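You operate a simulated robot arm through the tools that you are given. There is no shell and no other tool.

You run a simulated robot arm. Do the job below in one go: nothing can be reset, and whatever is moved stays where it is left.

JOB
Print the number pad on the hand press at the force on the card.
Fine: one stroke; at the end the head is up and the nest is out.

The check looks at the end state, three seconds after you hand in, the way a careful person would. Anything else that was tipped, shoved, dropped, spilled or broken makes it a failure.

ROBOT AND FRAMES
A 7-joint arm with a three-finger gripper, fixed in place. Base frame: the origin is at the foot of the arm, x ahead of it, y to its left, z up; the work surface is at about z = 800. Units: mm, rad, N and s.
With the tool pointing down near the work surface it reaches from about 120 to 880 mm from the base axis. Its first joint turns from -2.897 to 2.897 rad. Payload 2.94 kg.
The tool frame sits at the grasp point between the pads (the TCP): z along the fingers, y along the line on which they close. The tips reach 30 mm beyond it. The gripper opens to 132 mm. The gripper's body begins 107 mm behind the TCP.
Orientation is told as [roll, pitch, yaw] about the base's x, y, z axes, in that order, counted from this pose: with the fingers straight down and closing along the base's y, the tool's x points along the base's -x, its y along +y and its z along -z.

CONTROLS
- The arm moves only by the tool arm_command. Its argument "deltas" is a list of rows, each a list of 3 entries, a list of its own where there are three numbers: the shift along the tool's x, y, z in mm, then the turn, a rotation vector about the tool's x, y, z in rad, then the gripper command, from -1 (shut) to 1 (fully open), values between in proportion. In form: [[[dx, dy, dz], [ax, ay, az], gripper], ...]. A call has 1 to 20 rows; each row is the pose to reach, as a shift and turn from the pose commanded when the call began, along the tool's axes at that moment. Each row takes 0.2 s and may step no farther than 50 mm and 0.15 rad from the row before; otherwise, or with a gripper value out of range, the whole call is refused. Where a pose cannot be reached the arm comes as near as it can. A force on the tool above 60 N (or 10 N above the force at the start of the call, whichever is more), or a blocked arm, ends the call early, and 0.2 s more pass. Each finger halts on what it meets, pressing with about 35 N; the grip force reading is that of the motor and also rises with nothing between the fingers. The clock runs only during rows and for 0.2 s after the last one: add rows that repeat a pose to give the fingers time. The reply holds the time, the measured pose of the TCP, the force on the tool along the base axes, the opening and the grip force, in the units named above and with some noise, with the torque about the TCP (base axes, N m) and any sound that the robot's microphone picked up.
- Cameras (640 x 400 px; columns grow to the right, rows downward): "scene" is fixed at [399.8, 499.4, 1444.9]; the picture's right is [-1.00, -0.06, 0.00], its down [-0.05, 0.95, -0.32] and it looks along [0.02, -0.32, -0.95] (base axes); focal length 214 px, centre (320, 200). "wrist" rides on the gripper at [72, 3, -144] in the tool frame; the picture's right is [-0.04, 1.00, 0.00], its down [-0.88, -0.04, -0.48] and it looks along [-0.47, -0.02, 0.88] (tool axes); focal length 256 px, centre (320, 200). There is no depth. A picture from a camera that has moved, and an enlarged one, comes with that camera's place and axes in the base frame and with its lens.
- capture(camera): a new picture of that camera. It takes no simulated time.
- raise_lower(by): slides the trunk up (or, below 0, down) by that many mm; the arm rides with it, the base frame stays. It gives what a move gives, with no picture.
- zoom(camera, box): a new picture of the part [left, top, right, bottom] of that camera's present view, enlarged. It takes no simulated time.
- close_job(): hands the job in; it is judged then, once.

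Places have to be worked out from the pictures, the camera data and where the tool is seen. Open the gripper and draw the arm clear of the work before you hand the job in, unless the task says otherwise.

The tools are called by a JSON object that holds its "method" and its "body". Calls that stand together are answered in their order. arm_command: Moves the arm, as the interface text tells. Its arguments: {"type":"object","properties":{"deltas":{"type":"array","items":{"type":"array"}}},"required":["deltas"]} The other tools are called the same way: raise_lower (by) slides the trunk up or down; capture (camera) takes a picture; zoom (camera, box) takes an enlarged picture of a part of a camera's view; close_job () hands the job in.

At the start:

```text
clock: 0.0
tool_pos: [583.5, 70.5, 1226.1]
orientation: [0.0, 0.002, -0.001]
ft_force: [-0.7, -0.9, -0.1]
wrist_torque: [0.02, 0.03, -0.01]
opening: 131.9
grip_force: 0.0
trunk travel left (down, up): [-250.0, 290.0]
```

scene: 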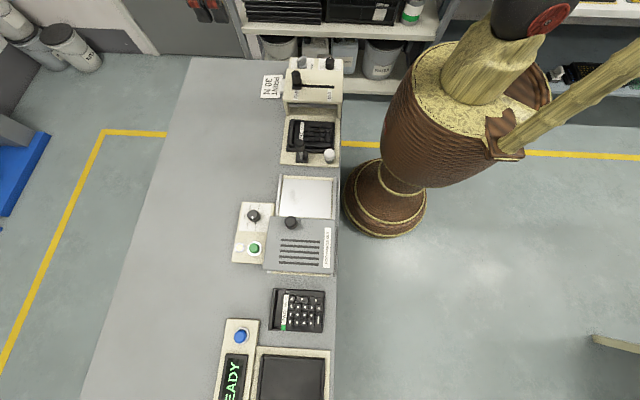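
wrist: 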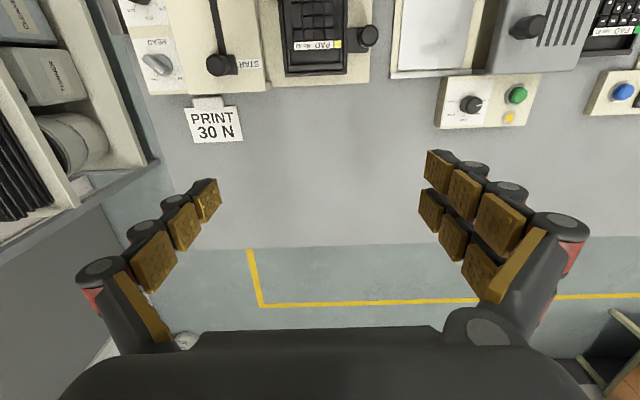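

The card reads "PRINT 30 N" and there appear to be several stations along the table. I zoom in to read the stations before moving.

{"method": "zoom", "body": {"camera": "scene", "box": [230, 40, 390, 140]}}

{"method": "zoom", "body": {"camera": "scene", "box": [220, 100, 380, 200]}}

{"method": "zoom", "body": {"camera": "scene", "box": [220, 180, 380, 280]}}

{"method": "zoom", "body": {"camera": "scene", "box": [200, 280, 392, 400]}}

{"method": "zoom", "body": {"camera": "wrist", "box": [100, 0, 260, 100]}}

{"method": "zoom", "body": {"camera": "wrist", "box": [240, 0, 400, 100]}}

{"method": "zoom", "body": {"camera": "wrist", "box": [160, 80, 280, 155]}}

```text
4.00 times, centred on (310, 90) of scene
camera zoom: at [399.8, 499.4, 1444.9], right [-1.0, -0.06, 0.0], down [-0.05, 0.95, -0.32], along [0.02, -0.32, -0.95], focal length 858 px, centre (360, 640)
```

zoom: 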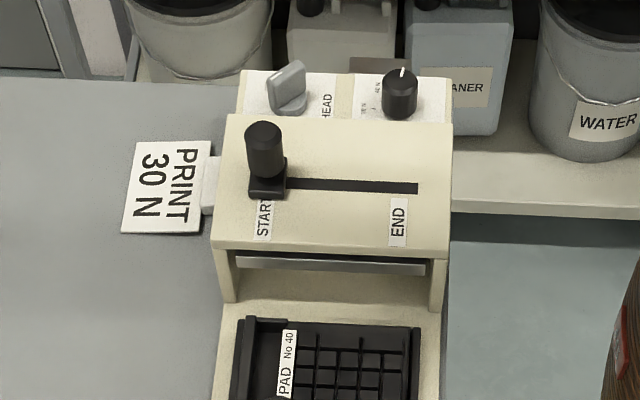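

```text
4.00 times, centred on (300, 150) of scene
camera zoom: at [399.8, 499.4, 1444.9], right [-1.0, -0.06, 0.0], down [-0.05, 0.95, -0.32], along [0.02, -0.32, -0.95], focal length 858 px, centre (400, 400)
```

zoom: 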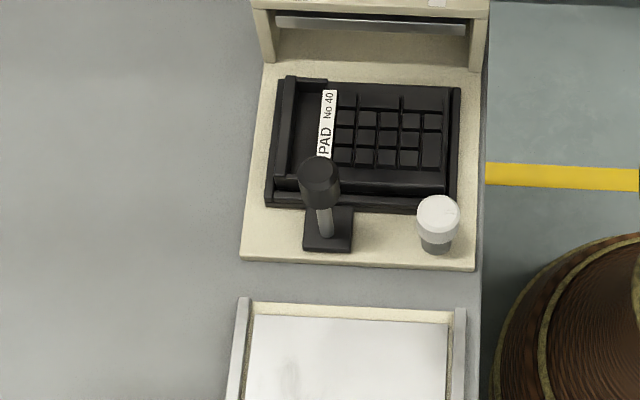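

```text
4.00 times, centred on (300, 230) of scene
camera zoom: at [399.8, 499.4, 1444.9], right [-1.0, -0.06, 0.0], down [-0.05, 0.95, -0.32], along [0.02, -0.32, -0.95], focal length 858 px, centre (400, 80)
```

zoom: 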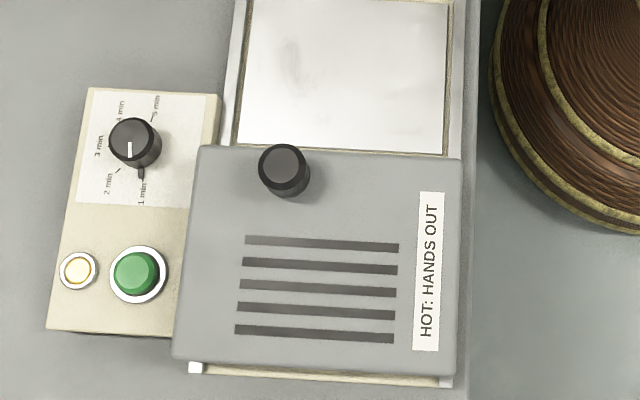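

```text
3.33 times, centred on (296, 340) of scene
camera zoom: at [399.8, 499.4, 1444.9], right [-1.0, -0.06, 0.0], down [-0.05, 0.95, -0.32], along [0.02, -0.32, -0.95], focal length 715 px, centre (400, -267)
```

zoom: 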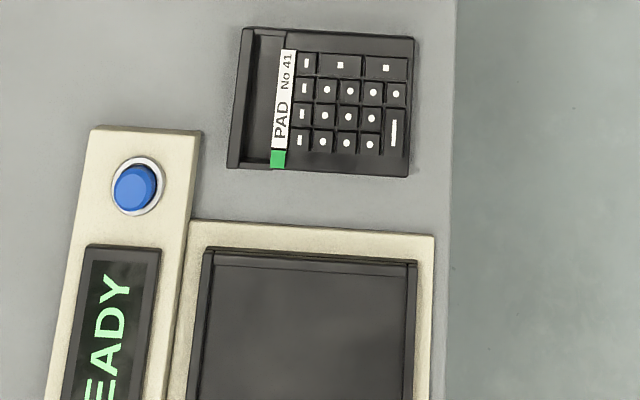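

```text
4.00 times, centred on (180, 50) of wrist
camera zoom: at [512.0, 73.7, 1369.6], right [0.04, 1.0, 0.0], down [0.88, -0.04, 0.48], along [0.47, -0.02, -0.88], focal length 1024 px, centre (880, 800)
```

zoom: 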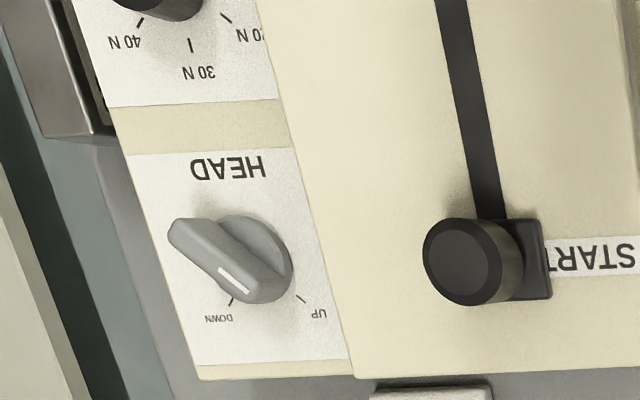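

```text
4.00 times, centred on (320, 50) of wrist
camera zoom: at [512.0, 73.7, 1369.6], right [0.04, 1.0, 0.0], down [0.88, -0.04, 0.48], along [0.47, -0.02, -0.88], focal length 1024 px, centre (320, 800)
```

zoom: 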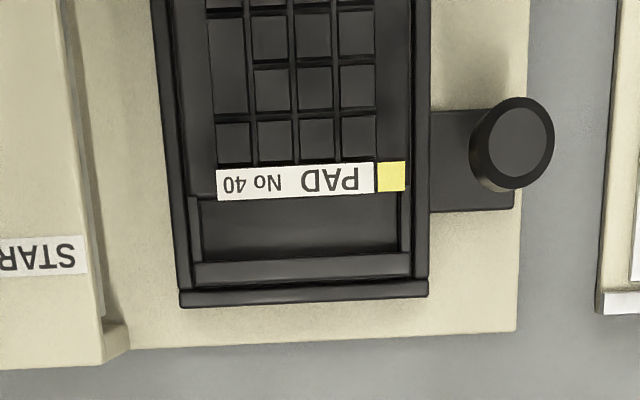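

```text
5.33 times, centred on (220, 118) of wrist
camera zoom: at [512.0, 73.7, 1369.6], right [0.04, 1.0, 0.0], down [0.88, -0.04, 0.48], along [0.47, -0.02, -0.88], focal length 1365 px, centre (853, 640)
```

zoom: 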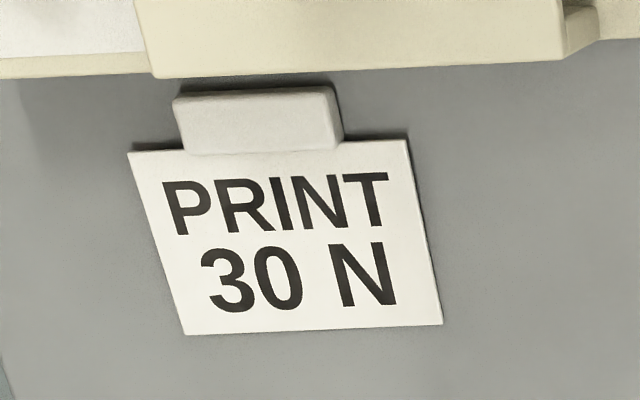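

The card asks for 30 N. The press is at the far end (−y): it has a HEAD switch, a force dial, a START–END lever, and a nest holding pad No 40. I draw the wrist camera back so I can see the whole press.

{"method": "arm_command", "body": {"deltas": [[[50, -10, 0], [0, 0, 0], 1], [[100, -20, 0], [0, 0, 0], 1], [[150, -30, 0], [0, 0, 0], 1], [[200, -40, 0], [0, 0, 0], 1], [[230, -50, 0], [0, 0, 0], 1], [[230, -50, 0], [0, 0, 0], 1]]}}

{"method": "capture", "body": {"camera": "wrist"}}

{"method": "capture", "body": {"camera": "scene"}}

```text
refused: row 1 steps farther than a row can; nothing moved
```

```text
taken
camera wrist: at [512.0, 73.7, 1369.6], right [0.04, 1.0, 0.0], down [0.88, -0.04, 0.48], along [0.47, -0.02, -0.88], focal length 256 px, centre (320, 200)
```

wrist: 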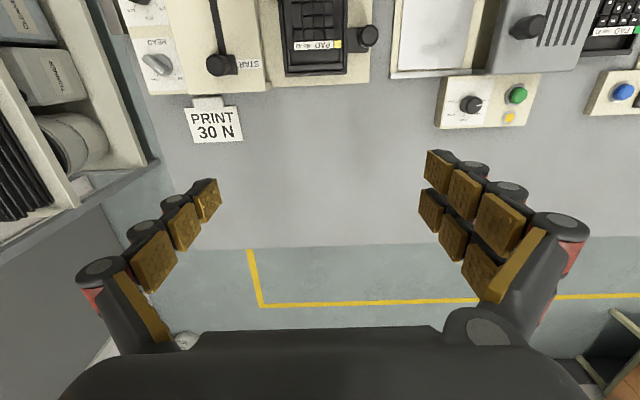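

```text
taken
```

scene: 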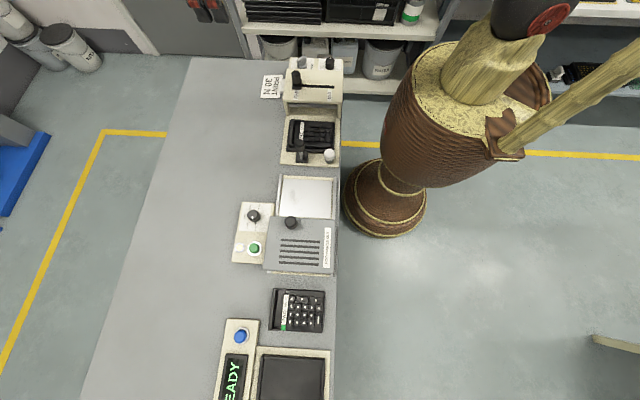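

The combined step was over 50 mm, so the call was refused. I repeat the move with smaller steps.

{"method": "arm_command", "body": {"deltas": [[[45, -10, 0], [0, 0, 0], 1], [[90, -20, 0], [0, 0, 0], 1], [[135, -30, 0], [0, 0, 0], 1], [[180, -40, 0], [0, 0, 0], 1], [[220, -50, 0], [0, 0, 0], 1], [[220, -50, 0], [0, 0, 0], 1]]}}

{"method": "capture", "body": {"camera": "wrist"}}

```text
clock: 1.4
tool_pos: [362.7, 22.0, 1225.6]
orientation: [0.001, -0.002, -0.001]
ft_force: [0.5, 0.7, 0.2]
wrist_torque: [-0.01, -0.03, -0.01]
opening: 131.8
grip_force: 0.1
trunk travel left (down, up): [-250.0, 290.0]
```

```text
taken
camera wrist: at [291.7, 24.9, 1369.7], right [0.04, 1.0, 0.0], down [0.88, -0.04, 0.48], along [0.47, -0.02, -0.88], focal length 256 px, centre (320, 200)
```

wrist: 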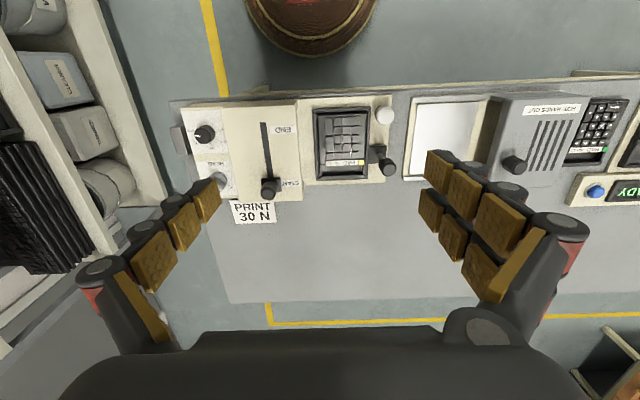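

{"method": "zoom", "body": {"camera": "wrist", "box": [160, 90, 288, 210]}}

{"method": "zoom", "body": {"camera": "wrist", "box": [280, 90, 420, 200]}}

{"method": "zoom", "body": {"camera": "wrist", "box": [180, 110, 244, 160]}}

```text
3.33 times, centred on (224, 150) of wrist
camera zoom: at [291.7, 24.9, 1369.7], right [0.04, 1.0, 0.0], down [0.88, -0.04, 0.48], along [0.47, -0.02, -0.88], focal length 853 px, centre (640, 367)
```

zoom: 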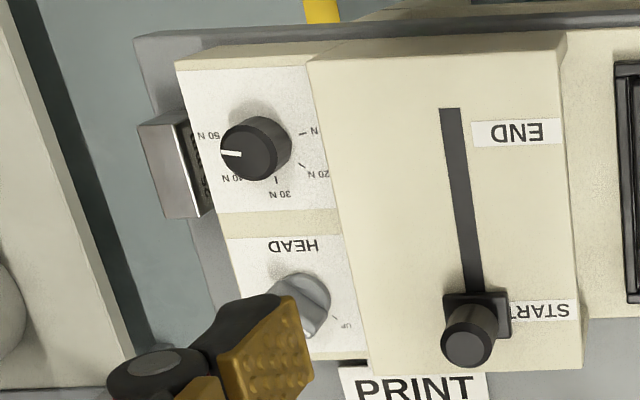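

```text
3.64 times, centred on (350, 145) of wrist
camera zoom: at [291.7, 24.9, 1369.7], right [0.04, 1.0, 0.0], down [0.88, -0.04, 0.48], along [0.47, -0.02, -0.88], focal length 931 px, centre (211, 400)
```

zoom: 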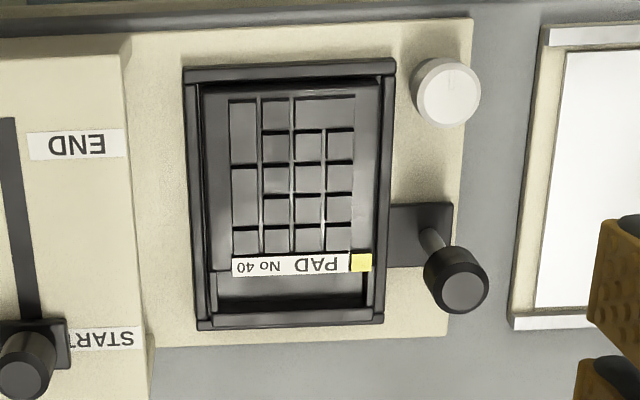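

```text
8.00 times, centred on (212, 135) of wrist
camera zoom: at [291.7, 24.9, 1369.7], right [0.04, 1.0, 0.0], down [0.88, -0.04, 0.48], along [0.47, -0.02, -0.88], focal length 2048 px, centre (1184, 720)
```

zoom: 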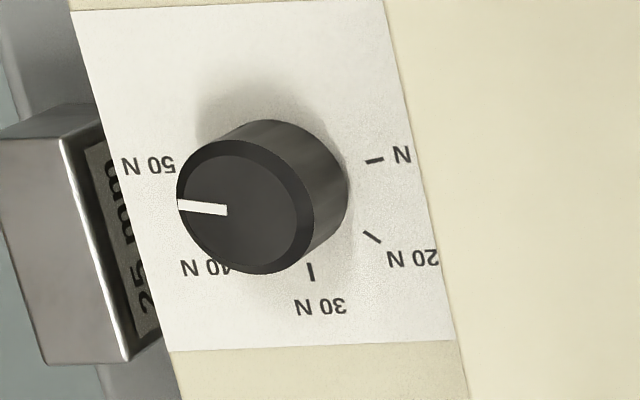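

The force dial reads about 50 N and must go to 30 N, HEAD is near UP, and there is a "25 mm" box on the −y side plus a white knob by the nest. I move over the press for a closer look.

{"method": "arm_command", "body": {"deltas": [[[0, -40, 20], [0, 0, 0], 1], [[0, -80, 40], [0, 0, 0], 1], [[0, -120, 60], [0, 0, 0], 1], [[0, -160, 60], [0, 0, 0], 1], [[0, -160, 60], [0, 0, 0], 1]]}}

{"method": "capture", "body": {"camera": "wrist"}}

{"method": "zoom", "body": {"camera": "wrist", "box": [220, 40, 380, 140]}}

{"method": "zoom", "body": {"camera": "wrist", "box": [220, 120, 380, 220]}}

{"method": "zoom", "body": {"camera": "wrist", "box": [380, 60, 540, 160]}}

```text
clock: 2.6
tool_pos: [363.5, -137.8, 1167.3]
orientation: [0.0, -0.001, 0.001]
ft_force: [-0.7, 0.3, 0.0]
wrist_torque: [0.03, 0.0, -0.01]
opening: 132.1
grip_force: 0.0
trunk travel left (down, up): [-250.0, 290.0]
```

```text
taken
camera wrist: at [292.3, -136.1, 1310.3], right [0.04, 1.0, 0.0], down [0.88, -0.04, 0.48], along [0.48, -0.02, -0.88], focal length 256 px, centre (320, 200)
```

wrist: 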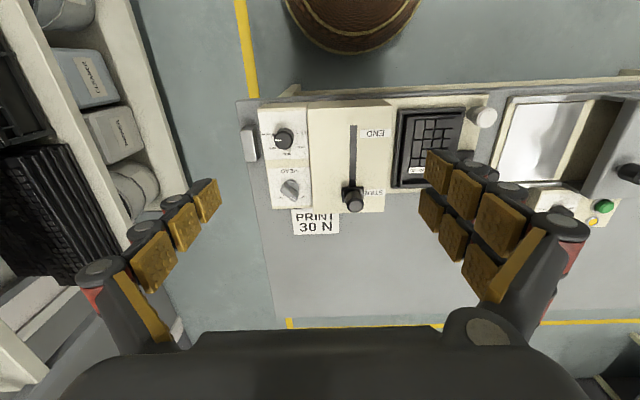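

```text
4.00 times, centred on (300, 90) of wrist
camera zoom: at [292.3, -136.1, 1310.3], right [0.04, 1.0, 0.0], down [0.88, -0.04, 0.48], along [0.48, -0.02, -0.88], focal length 1024 px, centre (400, 640)
```

zoom: 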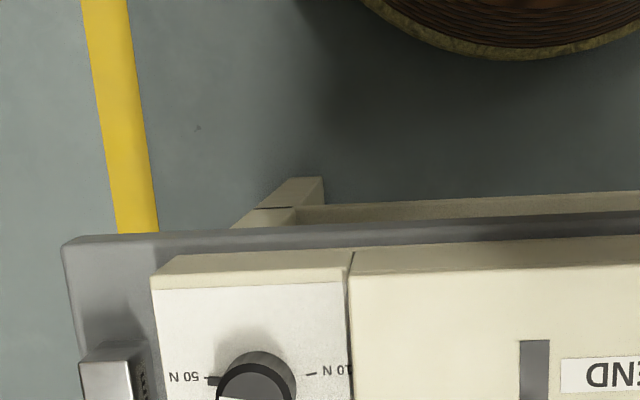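

```text
4.00 times, centred on (300, 170) of wrist
camera zoom: at [292.3, -136.1, 1310.3], right [0.04, 1.0, 0.0], down [0.88, -0.04, 0.48], along [0.48, -0.02, -0.88], focal length 1024 px, centre (400, 320)
```

zoom: 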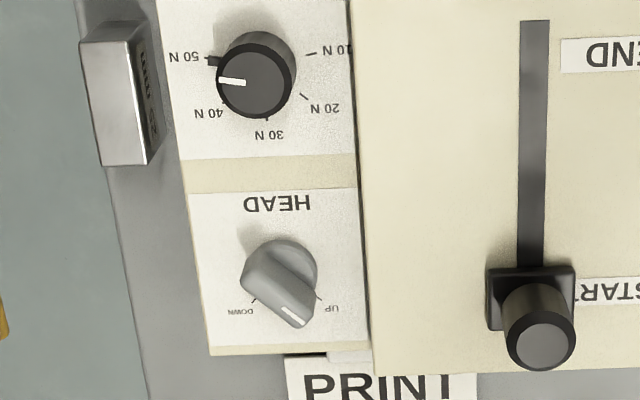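

```text
4.00 times, centred on (460, 110) of wrist
camera zoom: at [292.3, -136.1, 1310.3], right [0.04, 1.0, 0.0], down [0.88, -0.04, 0.48], along [0.48, -0.02, -0.88], focal length 1024 px, centre (-240, 560)
```

zoom: 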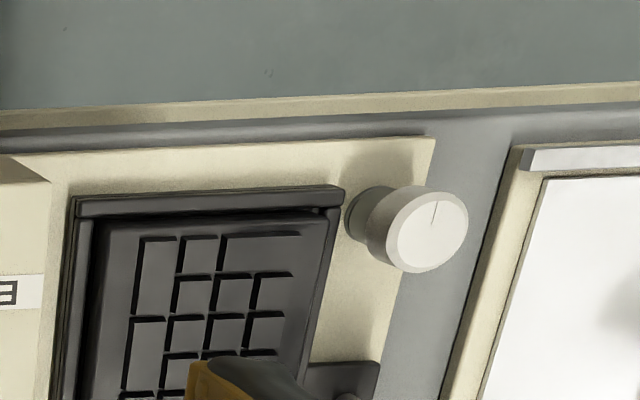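

Near the nest there's a white rotary knob with a mark, and a metal block labelled "25 mm" by the press. I zoom in on these from both cameras.

{"method": "zoom", "body": {"camera": "wrist", "box": [232, 100, 280, 170]}}

{"method": "zoom", "body": {"camera": "scene", "box": [270, 85, 350, 135]}}

{"method": "zoom", "body": {"camera": "scene", "box": [280, 50, 360, 100]}}

{"method": "zoom", "body": {"camera": "scene", "box": [270, 125, 350, 175]}}

```text
5.71 times, centred on (256, 135) of wrist
camera zoom: at [292.3, -136.1, 1310.3], right [0.04, 1.0, 0.0], down [0.88, -0.04, 0.48], along [0.48, -0.02, -0.88], focal length 1463 px, centre (686, 571)
```

zoom: 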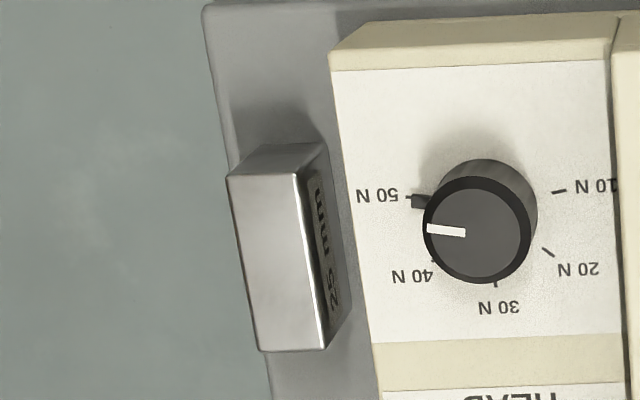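

```text
8.00 times, centred on (310, 110) of scene
camera zoom: at [399.8, 499.4, 1444.9], right [-1.0, -0.06, 0.0], down [-0.05, 0.95, -0.32], along [0.02, -0.32, -0.95], focal length 1716 px, centre (400, 920)
```

zoom: 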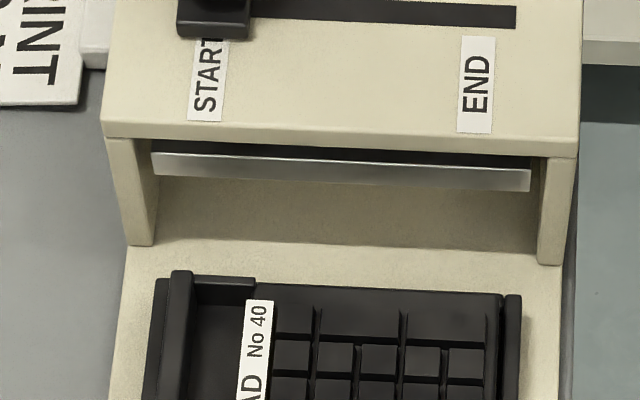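

```text
8.00 times, centred on (320, 75) of scene
camera zoom: at [399.8, 499.4, 1444.9], right [-1.0, -0.06, 0.0], down [-0.05, 0.95, -0.32], along [0.02, -0.32, -0.95], focal length 1716 px, centre (320, 1200)
```

zoom: 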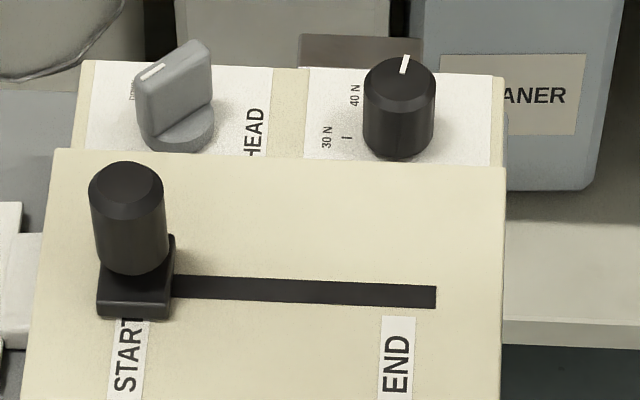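

```text
8.00 times, centred on (310, 150) of scene
camera zoom: at [399.8, 499.4, 1444.9], right [-1.0, -0.06, 0.0], down [-0.05, 0.95, -0.32], along [0.02, -0.32, -0.95], focal length 1716 px, centre (400, 600)
```

zoom: 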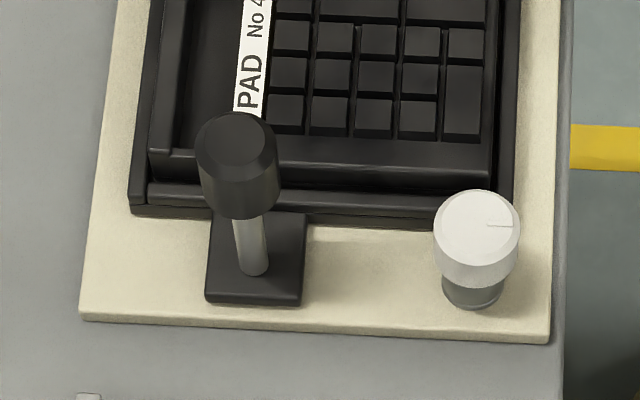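

I estimate the lever knob at about (508,−86,938), the HEAD knob at (506,−199,880), the dial at (405,−201,895), the nest knob at (478,150,907) and the white knob at (389,149,857). I move the camera close to the nest and white knob for inspection.

{"method": "arm_command", "body": {"deltas": [[[5, 36, 18], [0, 0, 0], 1], [[10, 72, 36], [0, 0, 0], 1], [[15, 108, 54], [0, 0, 0], 1], [[20, 144, 72], [0, 0, 0], 1], [[25, 180, 90], [0, 0, 0], 1], [[30, 216, 108], [0, 0, 0], 1], [[35, 252, 126], [0, 0, 0], 1], [[40, 280, 150], [0, 0, 0], 1], [[40, 280, 150], [0, 0, 0], 1]]}}

{"method": "capture", "body": {"camera": "wrist"}}

{"method": "zoom", "body": {"camera": "wrist", "box": [240, 120, 400, 220]}}

{"method": "zoom", "body": {"camera": "wrist", "box": [120, 40, 400, 220]}}

```text
clock: 4.6
tool_pos: [322.8, 141.9, 1017.2]
orientation: [0.0, 0.001, 0.0]
ft_force: [0.4, 0.0, -0.8]
wrist_torque: [0.0, 0.04, 0.02]
opening: 131.9
grip_force: 0.0
trunk travel left (down, up): [-250.0, 290.0]
```

```text
taken
camera wrist: at [251.6, 144.4, 1159.8], right [0.04, 1.0, 0.0], down [0.88, -0.04, 0.48], along [0.47, -0.02, -0.88], focal length 256 px, centre (320, 200)
```

wrist: 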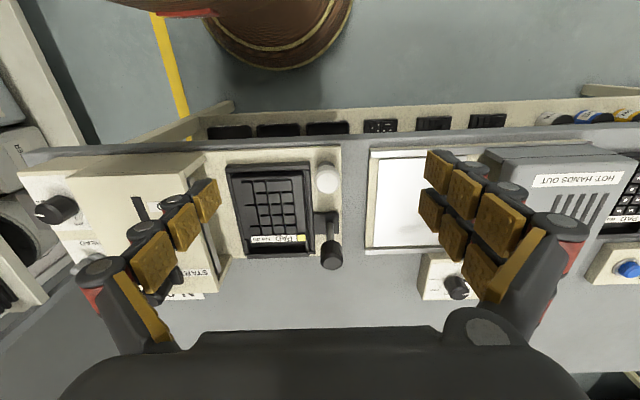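

```text
4.00 times, centred on (320, 170) of wrist
camera zoom: at [251.6, 144.4, 1159.8], right [0.04, 1.0, 0.0], down [0.88, -0.04, 0.48], along [0.47, -0.02, -0.88], focal length 1024 px, centre (320, 320)
```

zoom: 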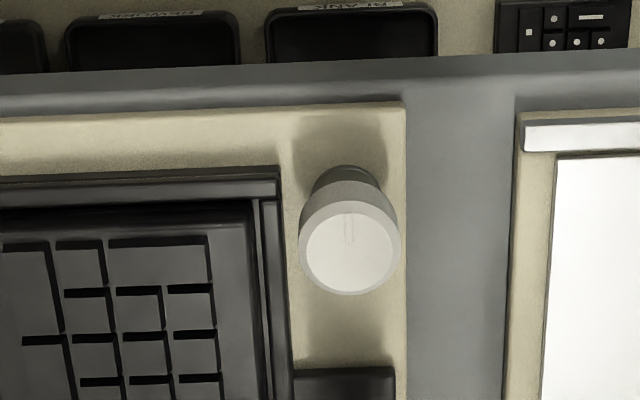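

```text
2.22 times, centred on (260, 130) of wrist
camera zoom: at [251.6, 144.4, 1159.8], right [0.04, 1.0, 0.0], down [0.88, -0.04, 0.48], along [0.47, -0.02, -0.88], focal length 569 px, centre (453, 356)
```

zoom: 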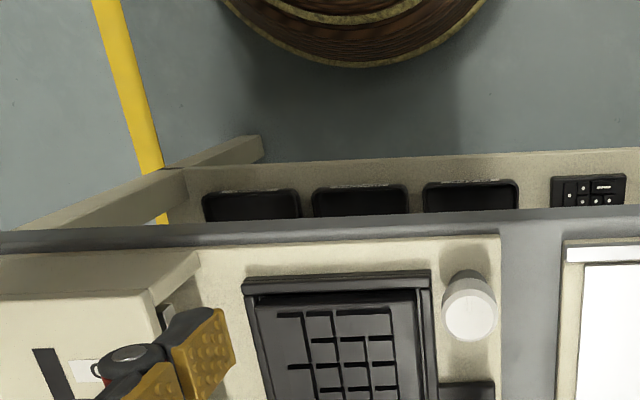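

The white knob bears only a line, and the nest plate carries the black knob on an arm. I come lower to look for markings and at how the pad sits in the nest.

{"method": "arm_command", "body": {"deltas": [[[8, -15, 30], [0, 0, 0], 1], [[10, -30, 60], [0, 0, 0], 1], [[10, -40, 85], [0, 0, 0], 1], [[10, -40, 85], [0, 0, 0], 1]]}}

{"method": "capture", "body": {"camera": "wrist"}}

{"method": "zoom", "body": {"camera": "wrist", "box": [200, 150, 420, 290]}}

{"method": "zoom", "body": {"camera": "wrist", "box": [320, 150, 420, 220]}}

```text
clock: 5.6
tool_pos: [314.7, 101.0, 931.6]
orientation: [0.0, 0.0, -0.001]
ft_force: [0.4, -0.1, -1.2]
wrist_torque: [0.02, 0.02, -0.01]
opening: 132.3
grip_force: 0.2
trunk travel left (down, up): [-250.0, 290.0]
```

```text
taken
camera wrist: at [241.9, 103.7, 1074.8], right [0.04, 1.0, 0.0], down [0.88, -0.04, 0.48], along [0.48, -0.02, -0.88], focal length 256 px, centre (320, 200)
```

wrist: 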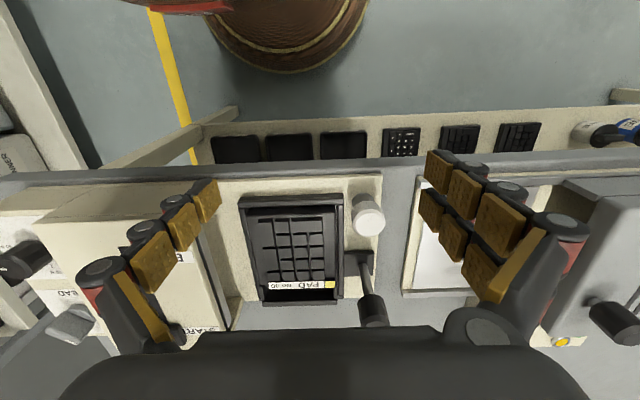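

```text
2.86 times, centred on (310, 220) of wrist
camera zoom: at [241.9, 103.7, 1074.8], right [0.04, 1.0, 0.0], down [0.88, -0.04, 0.48], along [0.48, -0.02, -0.88], focal length 731 px, centre (349, 143)
```

zoom: 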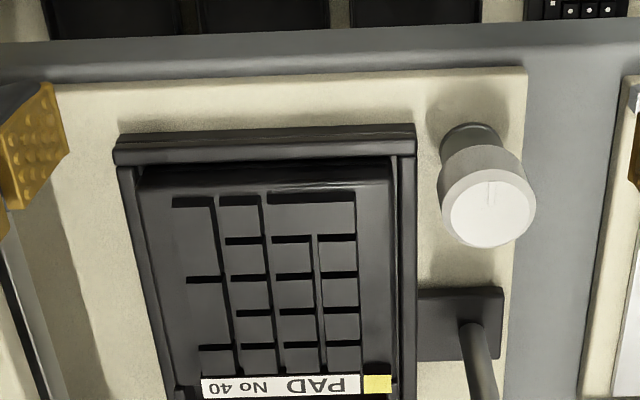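

```text
5.71 times, centred on (370, 185) of wrist
camera zoom: at [241.9, 103.7, 1074.8], right [0.04, 1.0, 0.0], down [0.88, -0.04, 0.48], along [0.48, -0.02, -0.88], focal length 1463 px, centre (34, 286)
```

zoom: 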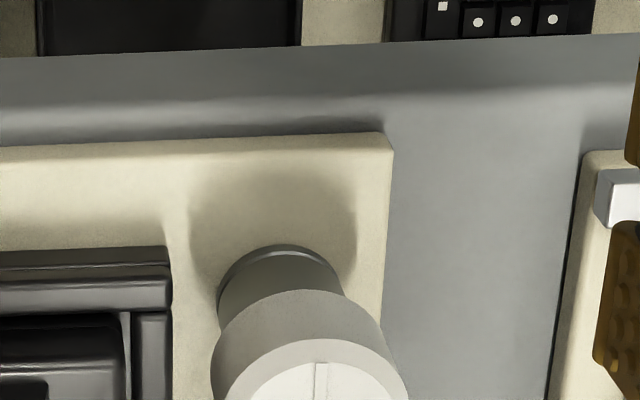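

The pad sits properly in the nest and the white knob has no scale. Next I inspect the press's front and panel from the robot side, raising before moving sideways.

{"method": "arm_command", "body": {"deltas": [[[0, 0, -45], [0, 0, 0], 1], [[0, -40, -70], [0, 0, 0], 1], [[0, -85, -80], [0, 0, 0], 1], [[0, -130, -80], [0, 0, 0], 1], [[0, -175, -80], [0, 0, 0], 1], [[0, -220, -80], [0, 0, 0], 1], [[0, -255, -80], [0, 0, 0], 1], [[0, -255, -80], [0, 0, 0], 1]]}}

{"method": "capture", "body": {"camera": "wrist"}}

{"method": "zoom", "body": {"camera": "wrist", "box": [210, 120, 370, 220]}}

{"method": "zoom", "body": {"camera": "wrist", "box": [210, 200, 400, 320]}}

```text
clock: 7.4
tool_pos: [313.0, -155.5, 1011.3]
orientation: [0.0, 0.0, 0.001]
ft_force: [-0.4, -0.1, -0.4]
wrist_torque: [-0.01, -0.01, -0.02]
opening: 131.7
grip_force: 0.1
trunk travel left (down, up): [-250.0, 290.0]
```

```text
taken
camera wrist: at [241.6, -151.8, 1154.3], right [0.04, 1.0, 0.0], down [0.88, -0.04, 0.48], along [0.48, -0.02, -0.88], focal length 256 px, centre (320, 200)
```

wrist: 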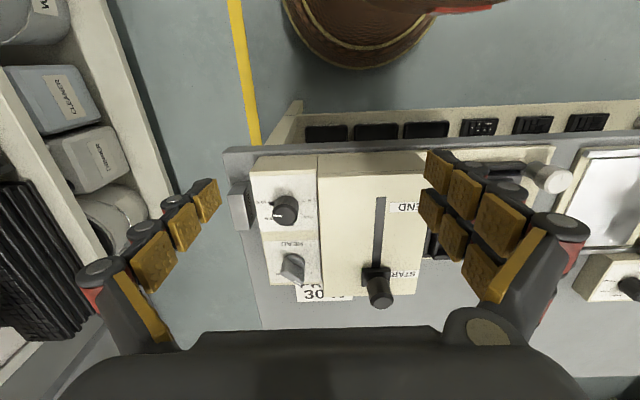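

```text
4.00 times, centred on (290, 170) of wrist
camera zoom: at [241.6, -151.8, 1154.3], right [0.04, 1.0, 0.0], down [0.88, -0.04, 0.48], along [0.48, -0.02, -0.88], focal length 1024 px, centre (440, 320)
```

zoom: 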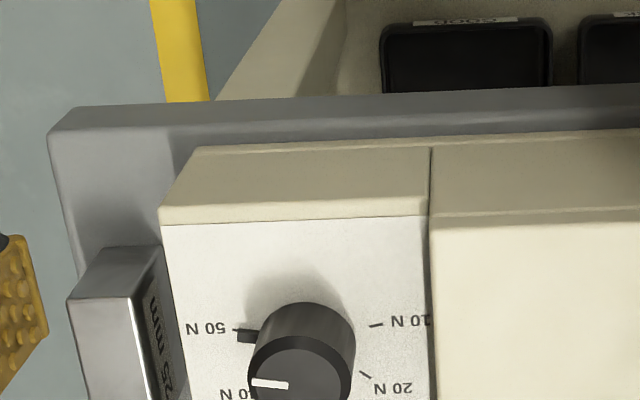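

```text
3.33 times, centred on (305, 260) of wrist
camera zoom: at [241.6, -151.8, 1154.3], right [0.04, 1.0, 0.0], down [0.88, -0.04, 0.48], along [0.48, -0.02, -0.88], focal length 853 px, centre (370, 0)
```

zoom: 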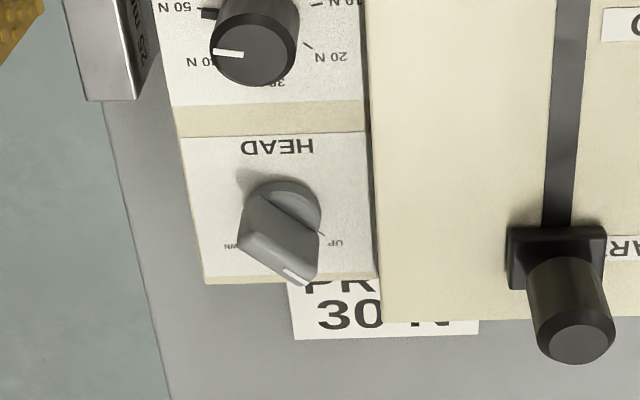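

The dial's pointer and tab are at 50 N; HEAD is at UP, and the head top is at about z 879. I go above the dial at (406,−200), turned −45°, with the gripper narrowed to about 46 mm.

{"method": "arm_command", "body": {"deltas": [[[-20, -8, 0], [0, 0, 0.13], -0.3], [[-40, -16, 0], [0, 0, 0.26], -0.3], [[-60, -26, 0], [0, 0, 0.39], -0.3], [[-80, -36, 0], [0, 0, 0.52], -0.3], [[-93, -44.5, 10], [0, 0, 0.65], -0.3], [[-93, -44.5, 30], [0, 0, 0.785], -0.3], [[-93, -44.5, 30], [0, 0, 0.785], -0.3]]}}

{"method": "capture", "body": {"camera": "wrist"}}

{"method": "capture", "body": {"camera": "scene"}}

```text
clock: 9.0
tool_pos: [407.5, -198.8, 981.1]
orientation: [-0.002, -0.001, -0.784]
ft_force: [-0.5, -0.5, -0.2]
wrist_torque: [0.01, -0.01, 0.03]
opening: 46.3
grip_force: 0.1
trunk travel left (down, up): [-250.0, 290.0]
```

```text
taken
camera wrist: at [358.7, -145.4, 1124.1], right [0.74, 0.68, 0.0], down [0.59, -0.65, 0.48], along [0.32, -0.35, -0.88], focal length 256 px, centre (320, 200)
```

wrist: 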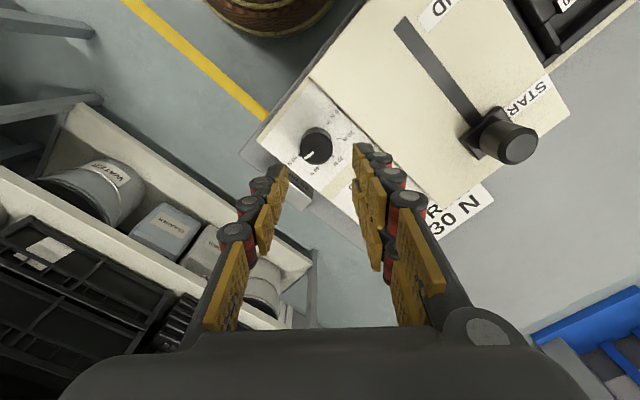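

```text
taken
```

scene: 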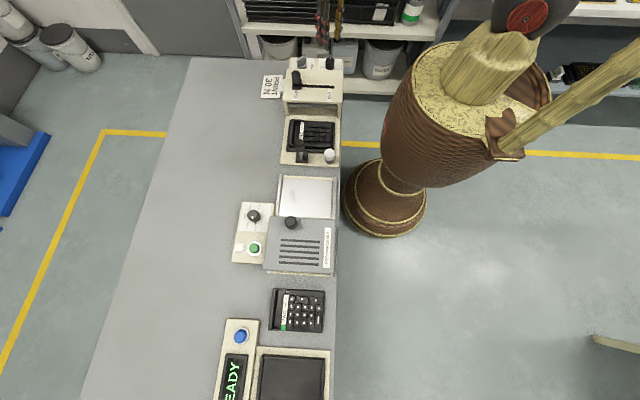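

The gripper is above the dial. I zoom to fix the dial's centre before descending.

{"method": "zoom", "body": {"camera": "wrist", "box": [270, 100, 370, 200]}}

{"method": "zoom", "body": {"camera": "scene", "box": [290, 30, 350, 80]}}

```text
4.00 times, centred on (320, 150) of wrist
camera zoom: at [358.7, -145.4, 1124.1], right [0.74, 0.68, 0.0], down [0.59, -0.65, 0.48], along [0.32, -0.35, -0.88], focal length 1024 px, centre (320, 400)
```

zoom: 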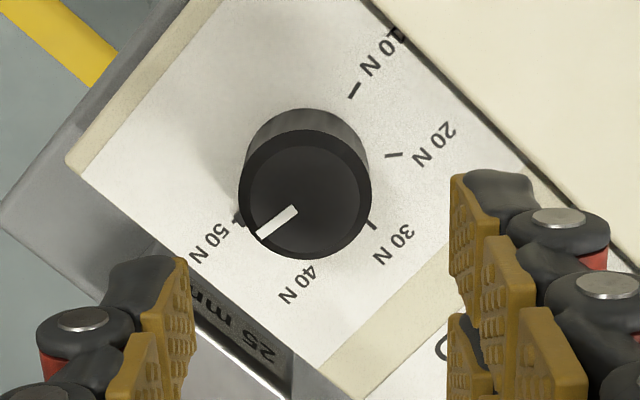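

```text
8.00 times, centred on (320, 55) of scene
camera zoom: at [399.8, 499.4, 1444.9], right [-1.0, -0.06, 0.0], down [-0.05, 0.95, -0.32], along [0.02, -0.32, -0.95], focal length 1716 px, centre (320, 1360)
```

zoom: 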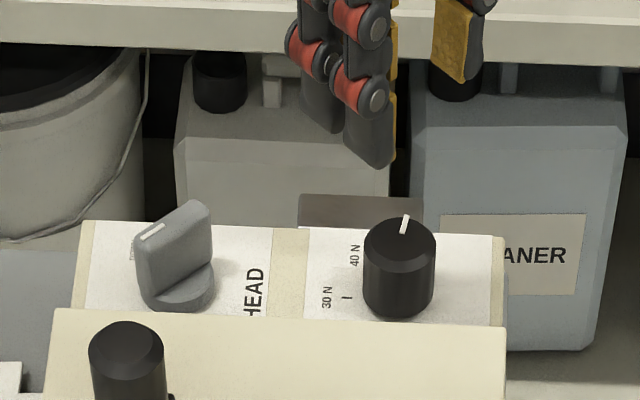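

The dial's centre works out to about (405,−200.5). I correct by a few mm and descend so the tips straddle the top ~20 mm of the dial.

{"method": "arm_command", "body": {"deltas": [[[0.6, -3, 25], [0, 0, 0], -0.3], [[0.6, -3, 50], [0, 0, 0], -0.3], [[0.6, -3, 70], [0, 0, 0], -0.3], [[0.6, -3, 82], [0, 0, 0], -0.3], [[0.6, -3, 82], [0, 0, 0], -0.3]]}}

{"method": "capture", "body": {"camera": "wrist"}}

{"method": "zoom", "body": {"camera": "scene", "box": [280, 40, 360, 90]}}

```text
clock: 10.2
tool_pos: [403.6, -201.2, 899.8]
orientation: [-0.001, 0.0, -0.783]
ft_force: [-0.1, -1.3, 0.3]
wrist_torque: [-0.03, 0.04, 0.02]
opening: 45.9
grip_force: 0.2
trunk travel left (down, up): [-250.0, 290.0]
```

```text
taken
camera wrist: at [355.7, -147.5, 1042.6], right [0.74, 0.68, 0.0], down [0.6, -0.65, 0.48], along [0.32, -0.35, -0.88], focal length 256 px, centre (320, 200)
```

wrist: 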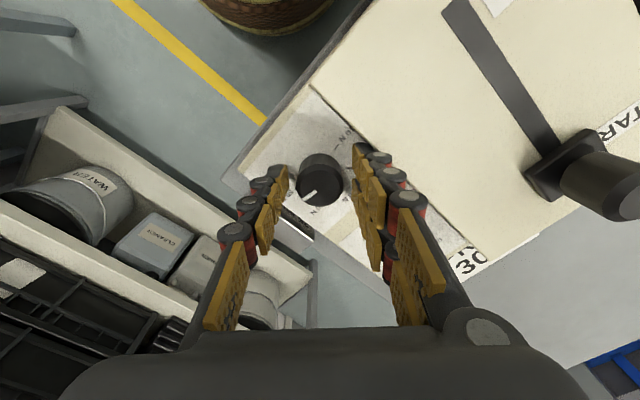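

```text
8.00 times, centred on (320, 65) of scene
camera zoom: at [399.8, 499.4, 1444.9], right [-1.0, -0.06, 0.0], down [-0.05, 0.95, -0.32], along [0.02, -0.32, -0.95], focal length 1716 px, centre (320, 1280)
```

zoom: 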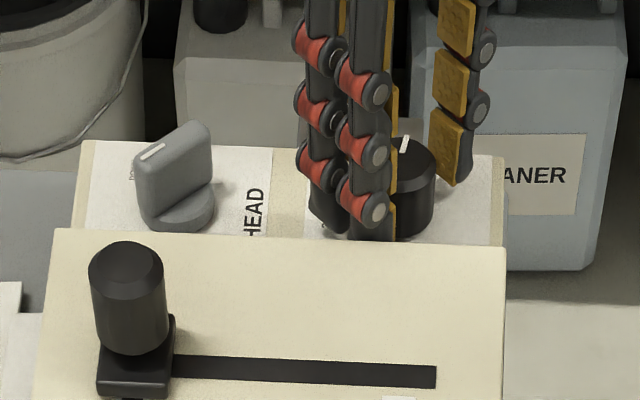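

The fingers straddle the dial with no contact. I close on it.

{"method": "arm_command", "body": {"deltas": [[[0, 0, 0], [0, 0, 0], -1], [[0, 0, 0], [0, 0, 0], -1], [[0, 0, 0], [0, 0, 0], -1]]}}

{"method": "capture", "body": {"camera": "wrist"}}

```text
clock: 11.0
tool_pos: [402.7, -200.3, 899.1]
orientation: [-0.001, 0.001, -0.782]
ft_force: [-2.8, -2.2, 0.1]
wrist_torque: [-0.04, 0.08, 0.02]
opening: 31.2
grip_force: 34.4
trunk travel left (down, up): [-250.0, 290.0]
```

```text
taken
camera wrist: at [355.5, -147.5, 1042.7], right [0.74, 0.68, 0.0], down [0.6, -0.65, 0.48], along [0.32, -0.35, -0.88], focal length 256 px, centre (320, 200)
```

wrist: 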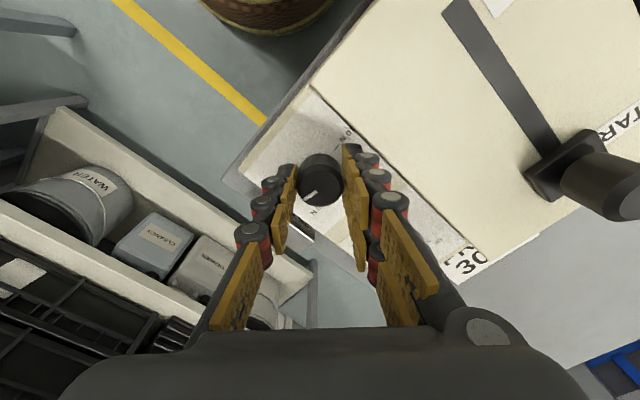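

The dial is gripped (31 mm, 34 N). I check how well it is centred between the pads before turning.

{"method": "zoom", "body": {"camera": "wrist", "box": [260, 130, 380, 230]}}

```text
4.00 times, centred on (320, 180) of wrist
camera zoom: at [355.5, -147.5, 1042.7], right [0.74, 0.68, 0.0], down [0.6, -0.65, 0.48], along [0.32, -0.35, -0.88], focal length 1024 px, centre (320, 280)
```

zoom: 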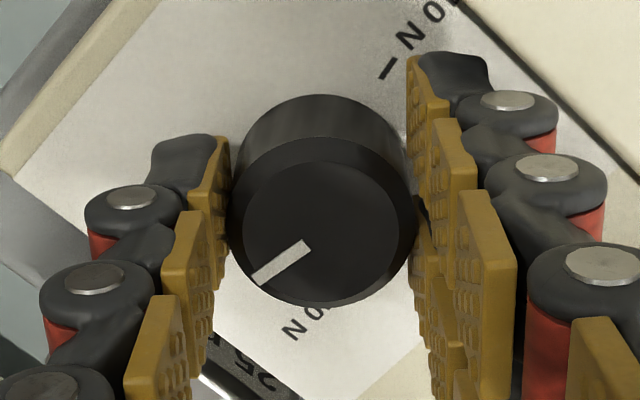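

The dial is centred within about 1 mm. I turn it counter-clockwise (seen from above) by 45° first and check.

{"method": "arm_command", "body": {"deltas": [[[0, 0, 0], [0, 0, -0.1], -1], [[0, 0, 0], [0, 0, -0.2], -1], [[0, 0, 0], [0, 0, -0.3], -1], [[0, 0, 0], [0, 0, -0.4], -1], [[0, 0, 0], [0, 0, -0.5], -1], [[0, 0, 0], [0, 0, -0.6], -1], [[0, 0, 0], [0, 0, -0.7], -1], [[0, 0, 0], [0, 0, -0.785], -1], [[0, 0, 0], [0, 0, -0.785], -1]]}}

{"method": "zoom", "body": {"camera": "wrist", "box": [260, 130, 380, 230]}}

```text
clock: 13.0
tool_pos: [403.2, -201.6, 900.4]
orientation: [0.001, 0.0, 0.001]
ft_force: [-12.2, -19.9, -2.3]
wrist_torque: [-0.56, 1.29, 0.0]
opening: 31.0
grip_force: 45.1
trunk travel left (down, up): [-250.0, 290.0]
```

```text
4.00 times, centred on (320, 180) of wrist
camera zoom: at [331.5, -199.2, 1042.7], right [0.04, 1.0, 0.0], down [0.88, -0.04, 0.48], along [0.48, -0.02, -0.88], focal length 1024 px, centre (320, 280)
```

zoom: 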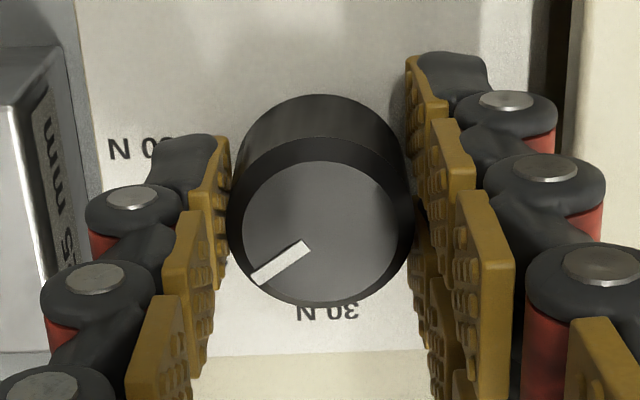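

The pointer is now at 40 N and follows the gripper, but a side force of about 23 N has built up. I shift 1 mm in the direction of that force to see if it relaxes.

{"method": "arm_command", "body": {"deltas": [[[0.7, -0.7, 0], [0, 0, 0], -1], [[0.7, -0.7, 0], [0, 0, 0], -1]]}}

```text
clock: 13.6
tool_pos: [403.4, -201.4, 900.1]
orientation: [-0.001, 0.0, 0.002]
ft_force: [-8.6, -14.9, -1.4]
wrist_torque: [-0.23, 0.72, 0.03]
opening: 31.1
grip_force: 44.4
trunk travel left (down, up): [-250.0, 290.0]
```

The force dropped in proportion, so I continue the correction in the same direction.

{"method": "arm_command", "body": {"deltas": [[[0.8, -0.9, 0], [0, 0, 0], -1], [[1.5, -1.8, 0], [0, 0, 0], -1], [[1.5, -1.8, 0], [0, 0, 0], -1]]}}

```text
clock: 14.4
tool_pos: [402.6, -201.4, 899.9]
orientation: [-0.002, 0.0, -0.001]
ft_force: [12.9, 21.0, -3.9]
wrist_torque: [0.77, -1.22, 0.05]
opening: 31.0
grip_force: 45.5
trunk travel left (down, up): [-250.0, 290.0]
```

That overshot, so the balance point lies about 40% of the way. I step back.

{"method": "arm_command", "body": {"deltas": [[[-0.9, 1.05, 0], [0, 0, 0], -1], [[-0.9, 1.05, 0], [0, 0, 0], -1]]}}

```text
clock: 15.0
tool_pos: [402.8, -203.2, 899.6]
orientation: [-0.001, 0.001, -0.001]
ft_force: [6.5, 9.3, 0.8]
wrist_torque: [0.14, -0.59, 0.02]
opening: 31.0
grip_force: 44.5
trunk travel left (down, up): [-250.0, 290.0]
```

The residual is small. I turn the remaining 45° towards 30 N.

{"method": "arm_command", "body": {"deltas": [[[-0.3, 0.3, 0], [0, 0, -0.1], -1], [[-0.3, 0.3, 0], [0, 0, -0.2], -1], [[-0.3, 0.3, 0], [0, 0, -0.3], -1], [[-0.3, 0.3, 0], [0, 0, -0.4], -1], [[-0.3, 0.3, 0], [0, 0, -0.5], -1], [[-0.3, 0.3, 0], [0, 0, -0.6], -1], [[-0.3, 0.3, 0], [0, 0, -0.7], -1], [[-0.3, 0.3, 0], [0, 0, -0.785], -1], [[-0.3, 0.3, 0], [0, 0, -0.785], -1]]}}

{"method": "zoom", "body": {"camera": "wrist", "box": [260, 130, 380, 230]}}

{"method": "zoom", "body": {"camera": "scene", "box": [280, 40, 360, 90]}}

```text
clock: 17.0
tool_pos: [403.4, -203.6, 898.0]
orientation: [0.001, 0.0, 0.787]
ft_force: [2.7, -16.0, 1.5]
wrist_torque: [-0.86, 0.36, -0.03]
opening: 31.1
grip_force: 44.9
trunk travel left (down, up): [-250.0, 290.0]
```

```text
4.00 times, centred on (320, 180) of wrist
camera zoom: at [350.9, -252.3, 1042.6], right [-0.68, 0.74, 0.0], down [0.65, 0.6, 0.48], along [0.35, 0.32, -0.88], focal length 1024 px, centre (320, 280)
```

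zoom: 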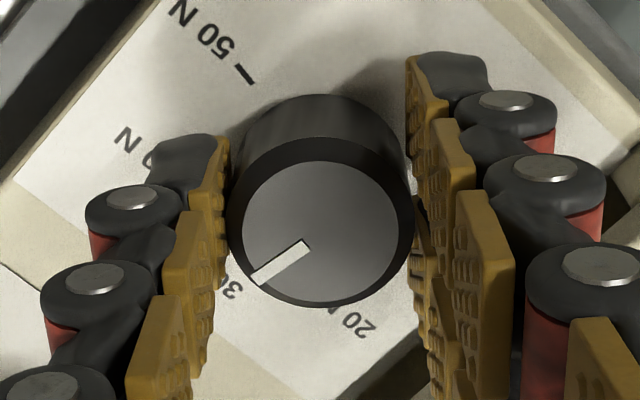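

```text
8.00 times, centred on (320, 65) of scene
camera zoom: at [399.8, 499.4, 1444.9], right [-1.0, -0.06, 0.0], down [-0.05, 0.95, -0.32], along [0.02, -0.32, -0.95], focal length 1716 px, centre (320, 1280)
```

zoom: 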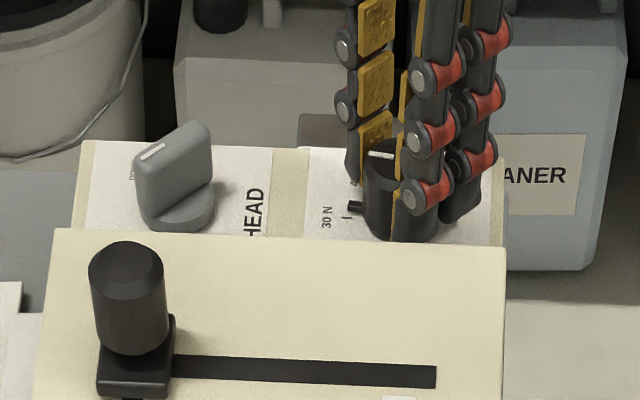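

The pointer appears at 30 N. I release, rise and check the pointer and its tab against the mark.

{"method": "arm_command", "body": {"deltas": [[[0, 0, 0], [0, 0, 0], -0.3], [[0, 0, 0], [0, 0, 0], -0.3], [[0, 0, -30], [0, 0, 0], -0.3], [[0, 0, -70], [0, 0, 0], -0.3], [[0, 0, -100], [0, 0, 0], -0.3], [[0, 0, -100], [0, 0, 0], -0.3]]}}

{"method": "zoom", "body": {"camera": "wrist", "box": [260, 90, 380, 190]}}

{"method": "zoom", "body": {"camera": "scene", "box": [300, 45, 348, 75]}}

```text
clock: 18.4
tool_pos: [403.8, -201.7, 999.1]
orientation: [0.0, -0.001, 0.785]
ft_force: [0.3, -0.4, 0.0]
wrist_torque: [0.0, -0.02, -0.01]
opening: 46.3
grip_force: 0.0
trunk travel left (down, up): [-250.0, 290.0]
```

```text
4.00 times, centred on (320, 140) of wrist
camera zoom: at [350.1, -250.1, 1142.2], right [-0.68, 0.74, 0.0], down [0.65, 0.59, 0.48], along [0.35, 0.32, -0.88], focal length 1024 px, centre (320, 440)
```

zoom: 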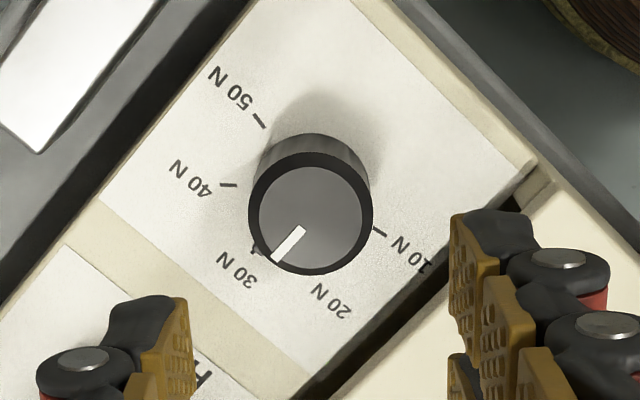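

```text
13.33 times, centred on (324, 60) of scene
camera zoom: at [399.8, 499.4, 1444.9], right [-1.0, -0.06, 0.0], down [-0.05, 0.95, -0.32], along [0.02, -0.32, -0.95], focal length 2860 px, centre (267, 2067)
```

zoom: 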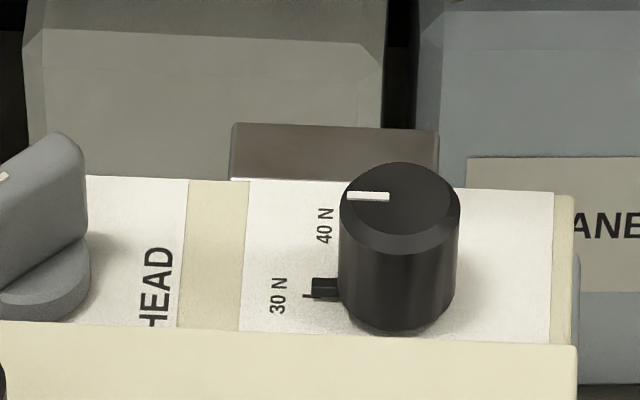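

The dial sits on 30 N. Next, the nest: I move at z≈1000 to above its knob at (478.5,150), turning to yaw −90° so the fingers close along x.

{"method": "arm_command", "body": {"deltas": [[[-16.7, 10.9, 0], [0, 0, 0.131], -0.3], [[-33.5, 21.8, 0], [0, 0, 0.262], -0.3], [[-50.2, 32.6, 0], [0, 0, 0.393], -0.3], [[-67, 43.5, 0], [0, 0, 0.524], -0.3], [[-83.7, 54.4, 0], [0, 0, 0.654], -0.3], [[-100.5, 65.3, 0], [0, 0, 0.785], -0.3], [[-117.2, 76.2, 0], [0, 0, 0.916], -0.3], [[-134, 87, 0], [0, 0, 1.047], -0.3], [[-150.7, 97.9, 0], [0, 0, 1.178], -0.3], [[-167.5, 108.8, 0], [0, 0, 1.309], -0.3], [[-184.2, 119.7, 0], [0, 0, 1.44], -0.3], [[-201, 130.6, 0], [0, 0, 1.571], -0.3], [[-217.7, 141.4, 0], [0, 0, 1.702], -0.3], [[-234.5, 152.3, 0], [0, 0, 1.833], -0.3], [[-251.2, 163.2, 0], [0, 0, 1.963], -0.3], [[-268, 174.1, 0], [0, 0, 2.094], -0.3], [[-284.7, 185, 0], [0, 0, 2.225], -0.3], [[-301.5, 195.9, 0], [0, 0, 2.356], -0.3], [[-301.5, 195.9, 0], [0, 0, 2.356], -0.3]]}}

{"method": "capture", "body": {"camera": "wrist"}}

{"method": "capture", "body": {"camera": "scene"}}

```text
clock: 22.4
tool_pos: [478.2, 149.5, 999.1]
orientation: [-0.001, 0.0, -1.57]
ft_force: [0.5, -0.8, 0.2]
wrist_torque: [-0.01, 0.03, -0.01]
opening: 46.4
grip_force: 0.1
trunk travel left (down, up): [-250.0, 290.0]
```

```text
taken
camera wrist: at [481.4, 222.5, 1142.5], right [1.0, -0.04, 0.0], down [-0.04, -0.88, 0.48], along [-0.02, -0.48, -0.88], focal length 256 px, centre (320, 200)
```

wrist: 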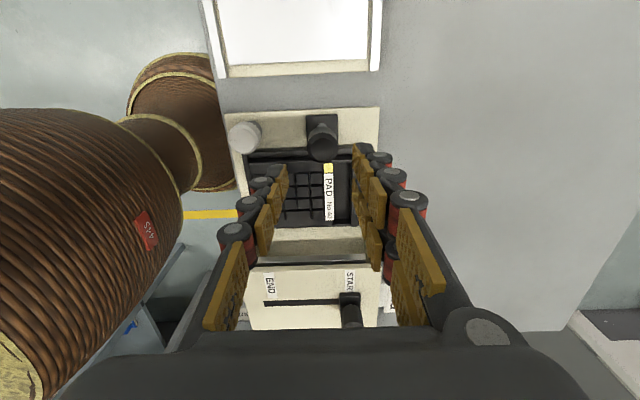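

```text
taken
```

scene: 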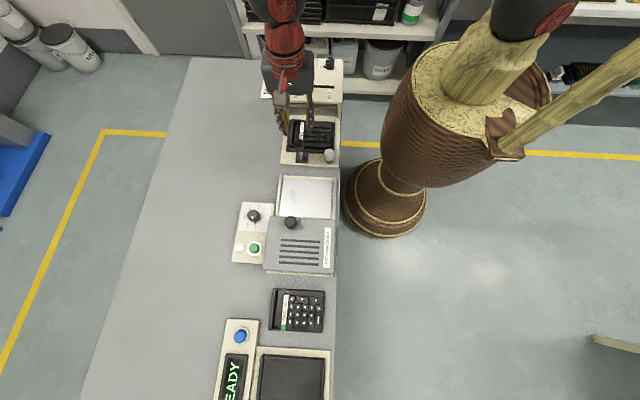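

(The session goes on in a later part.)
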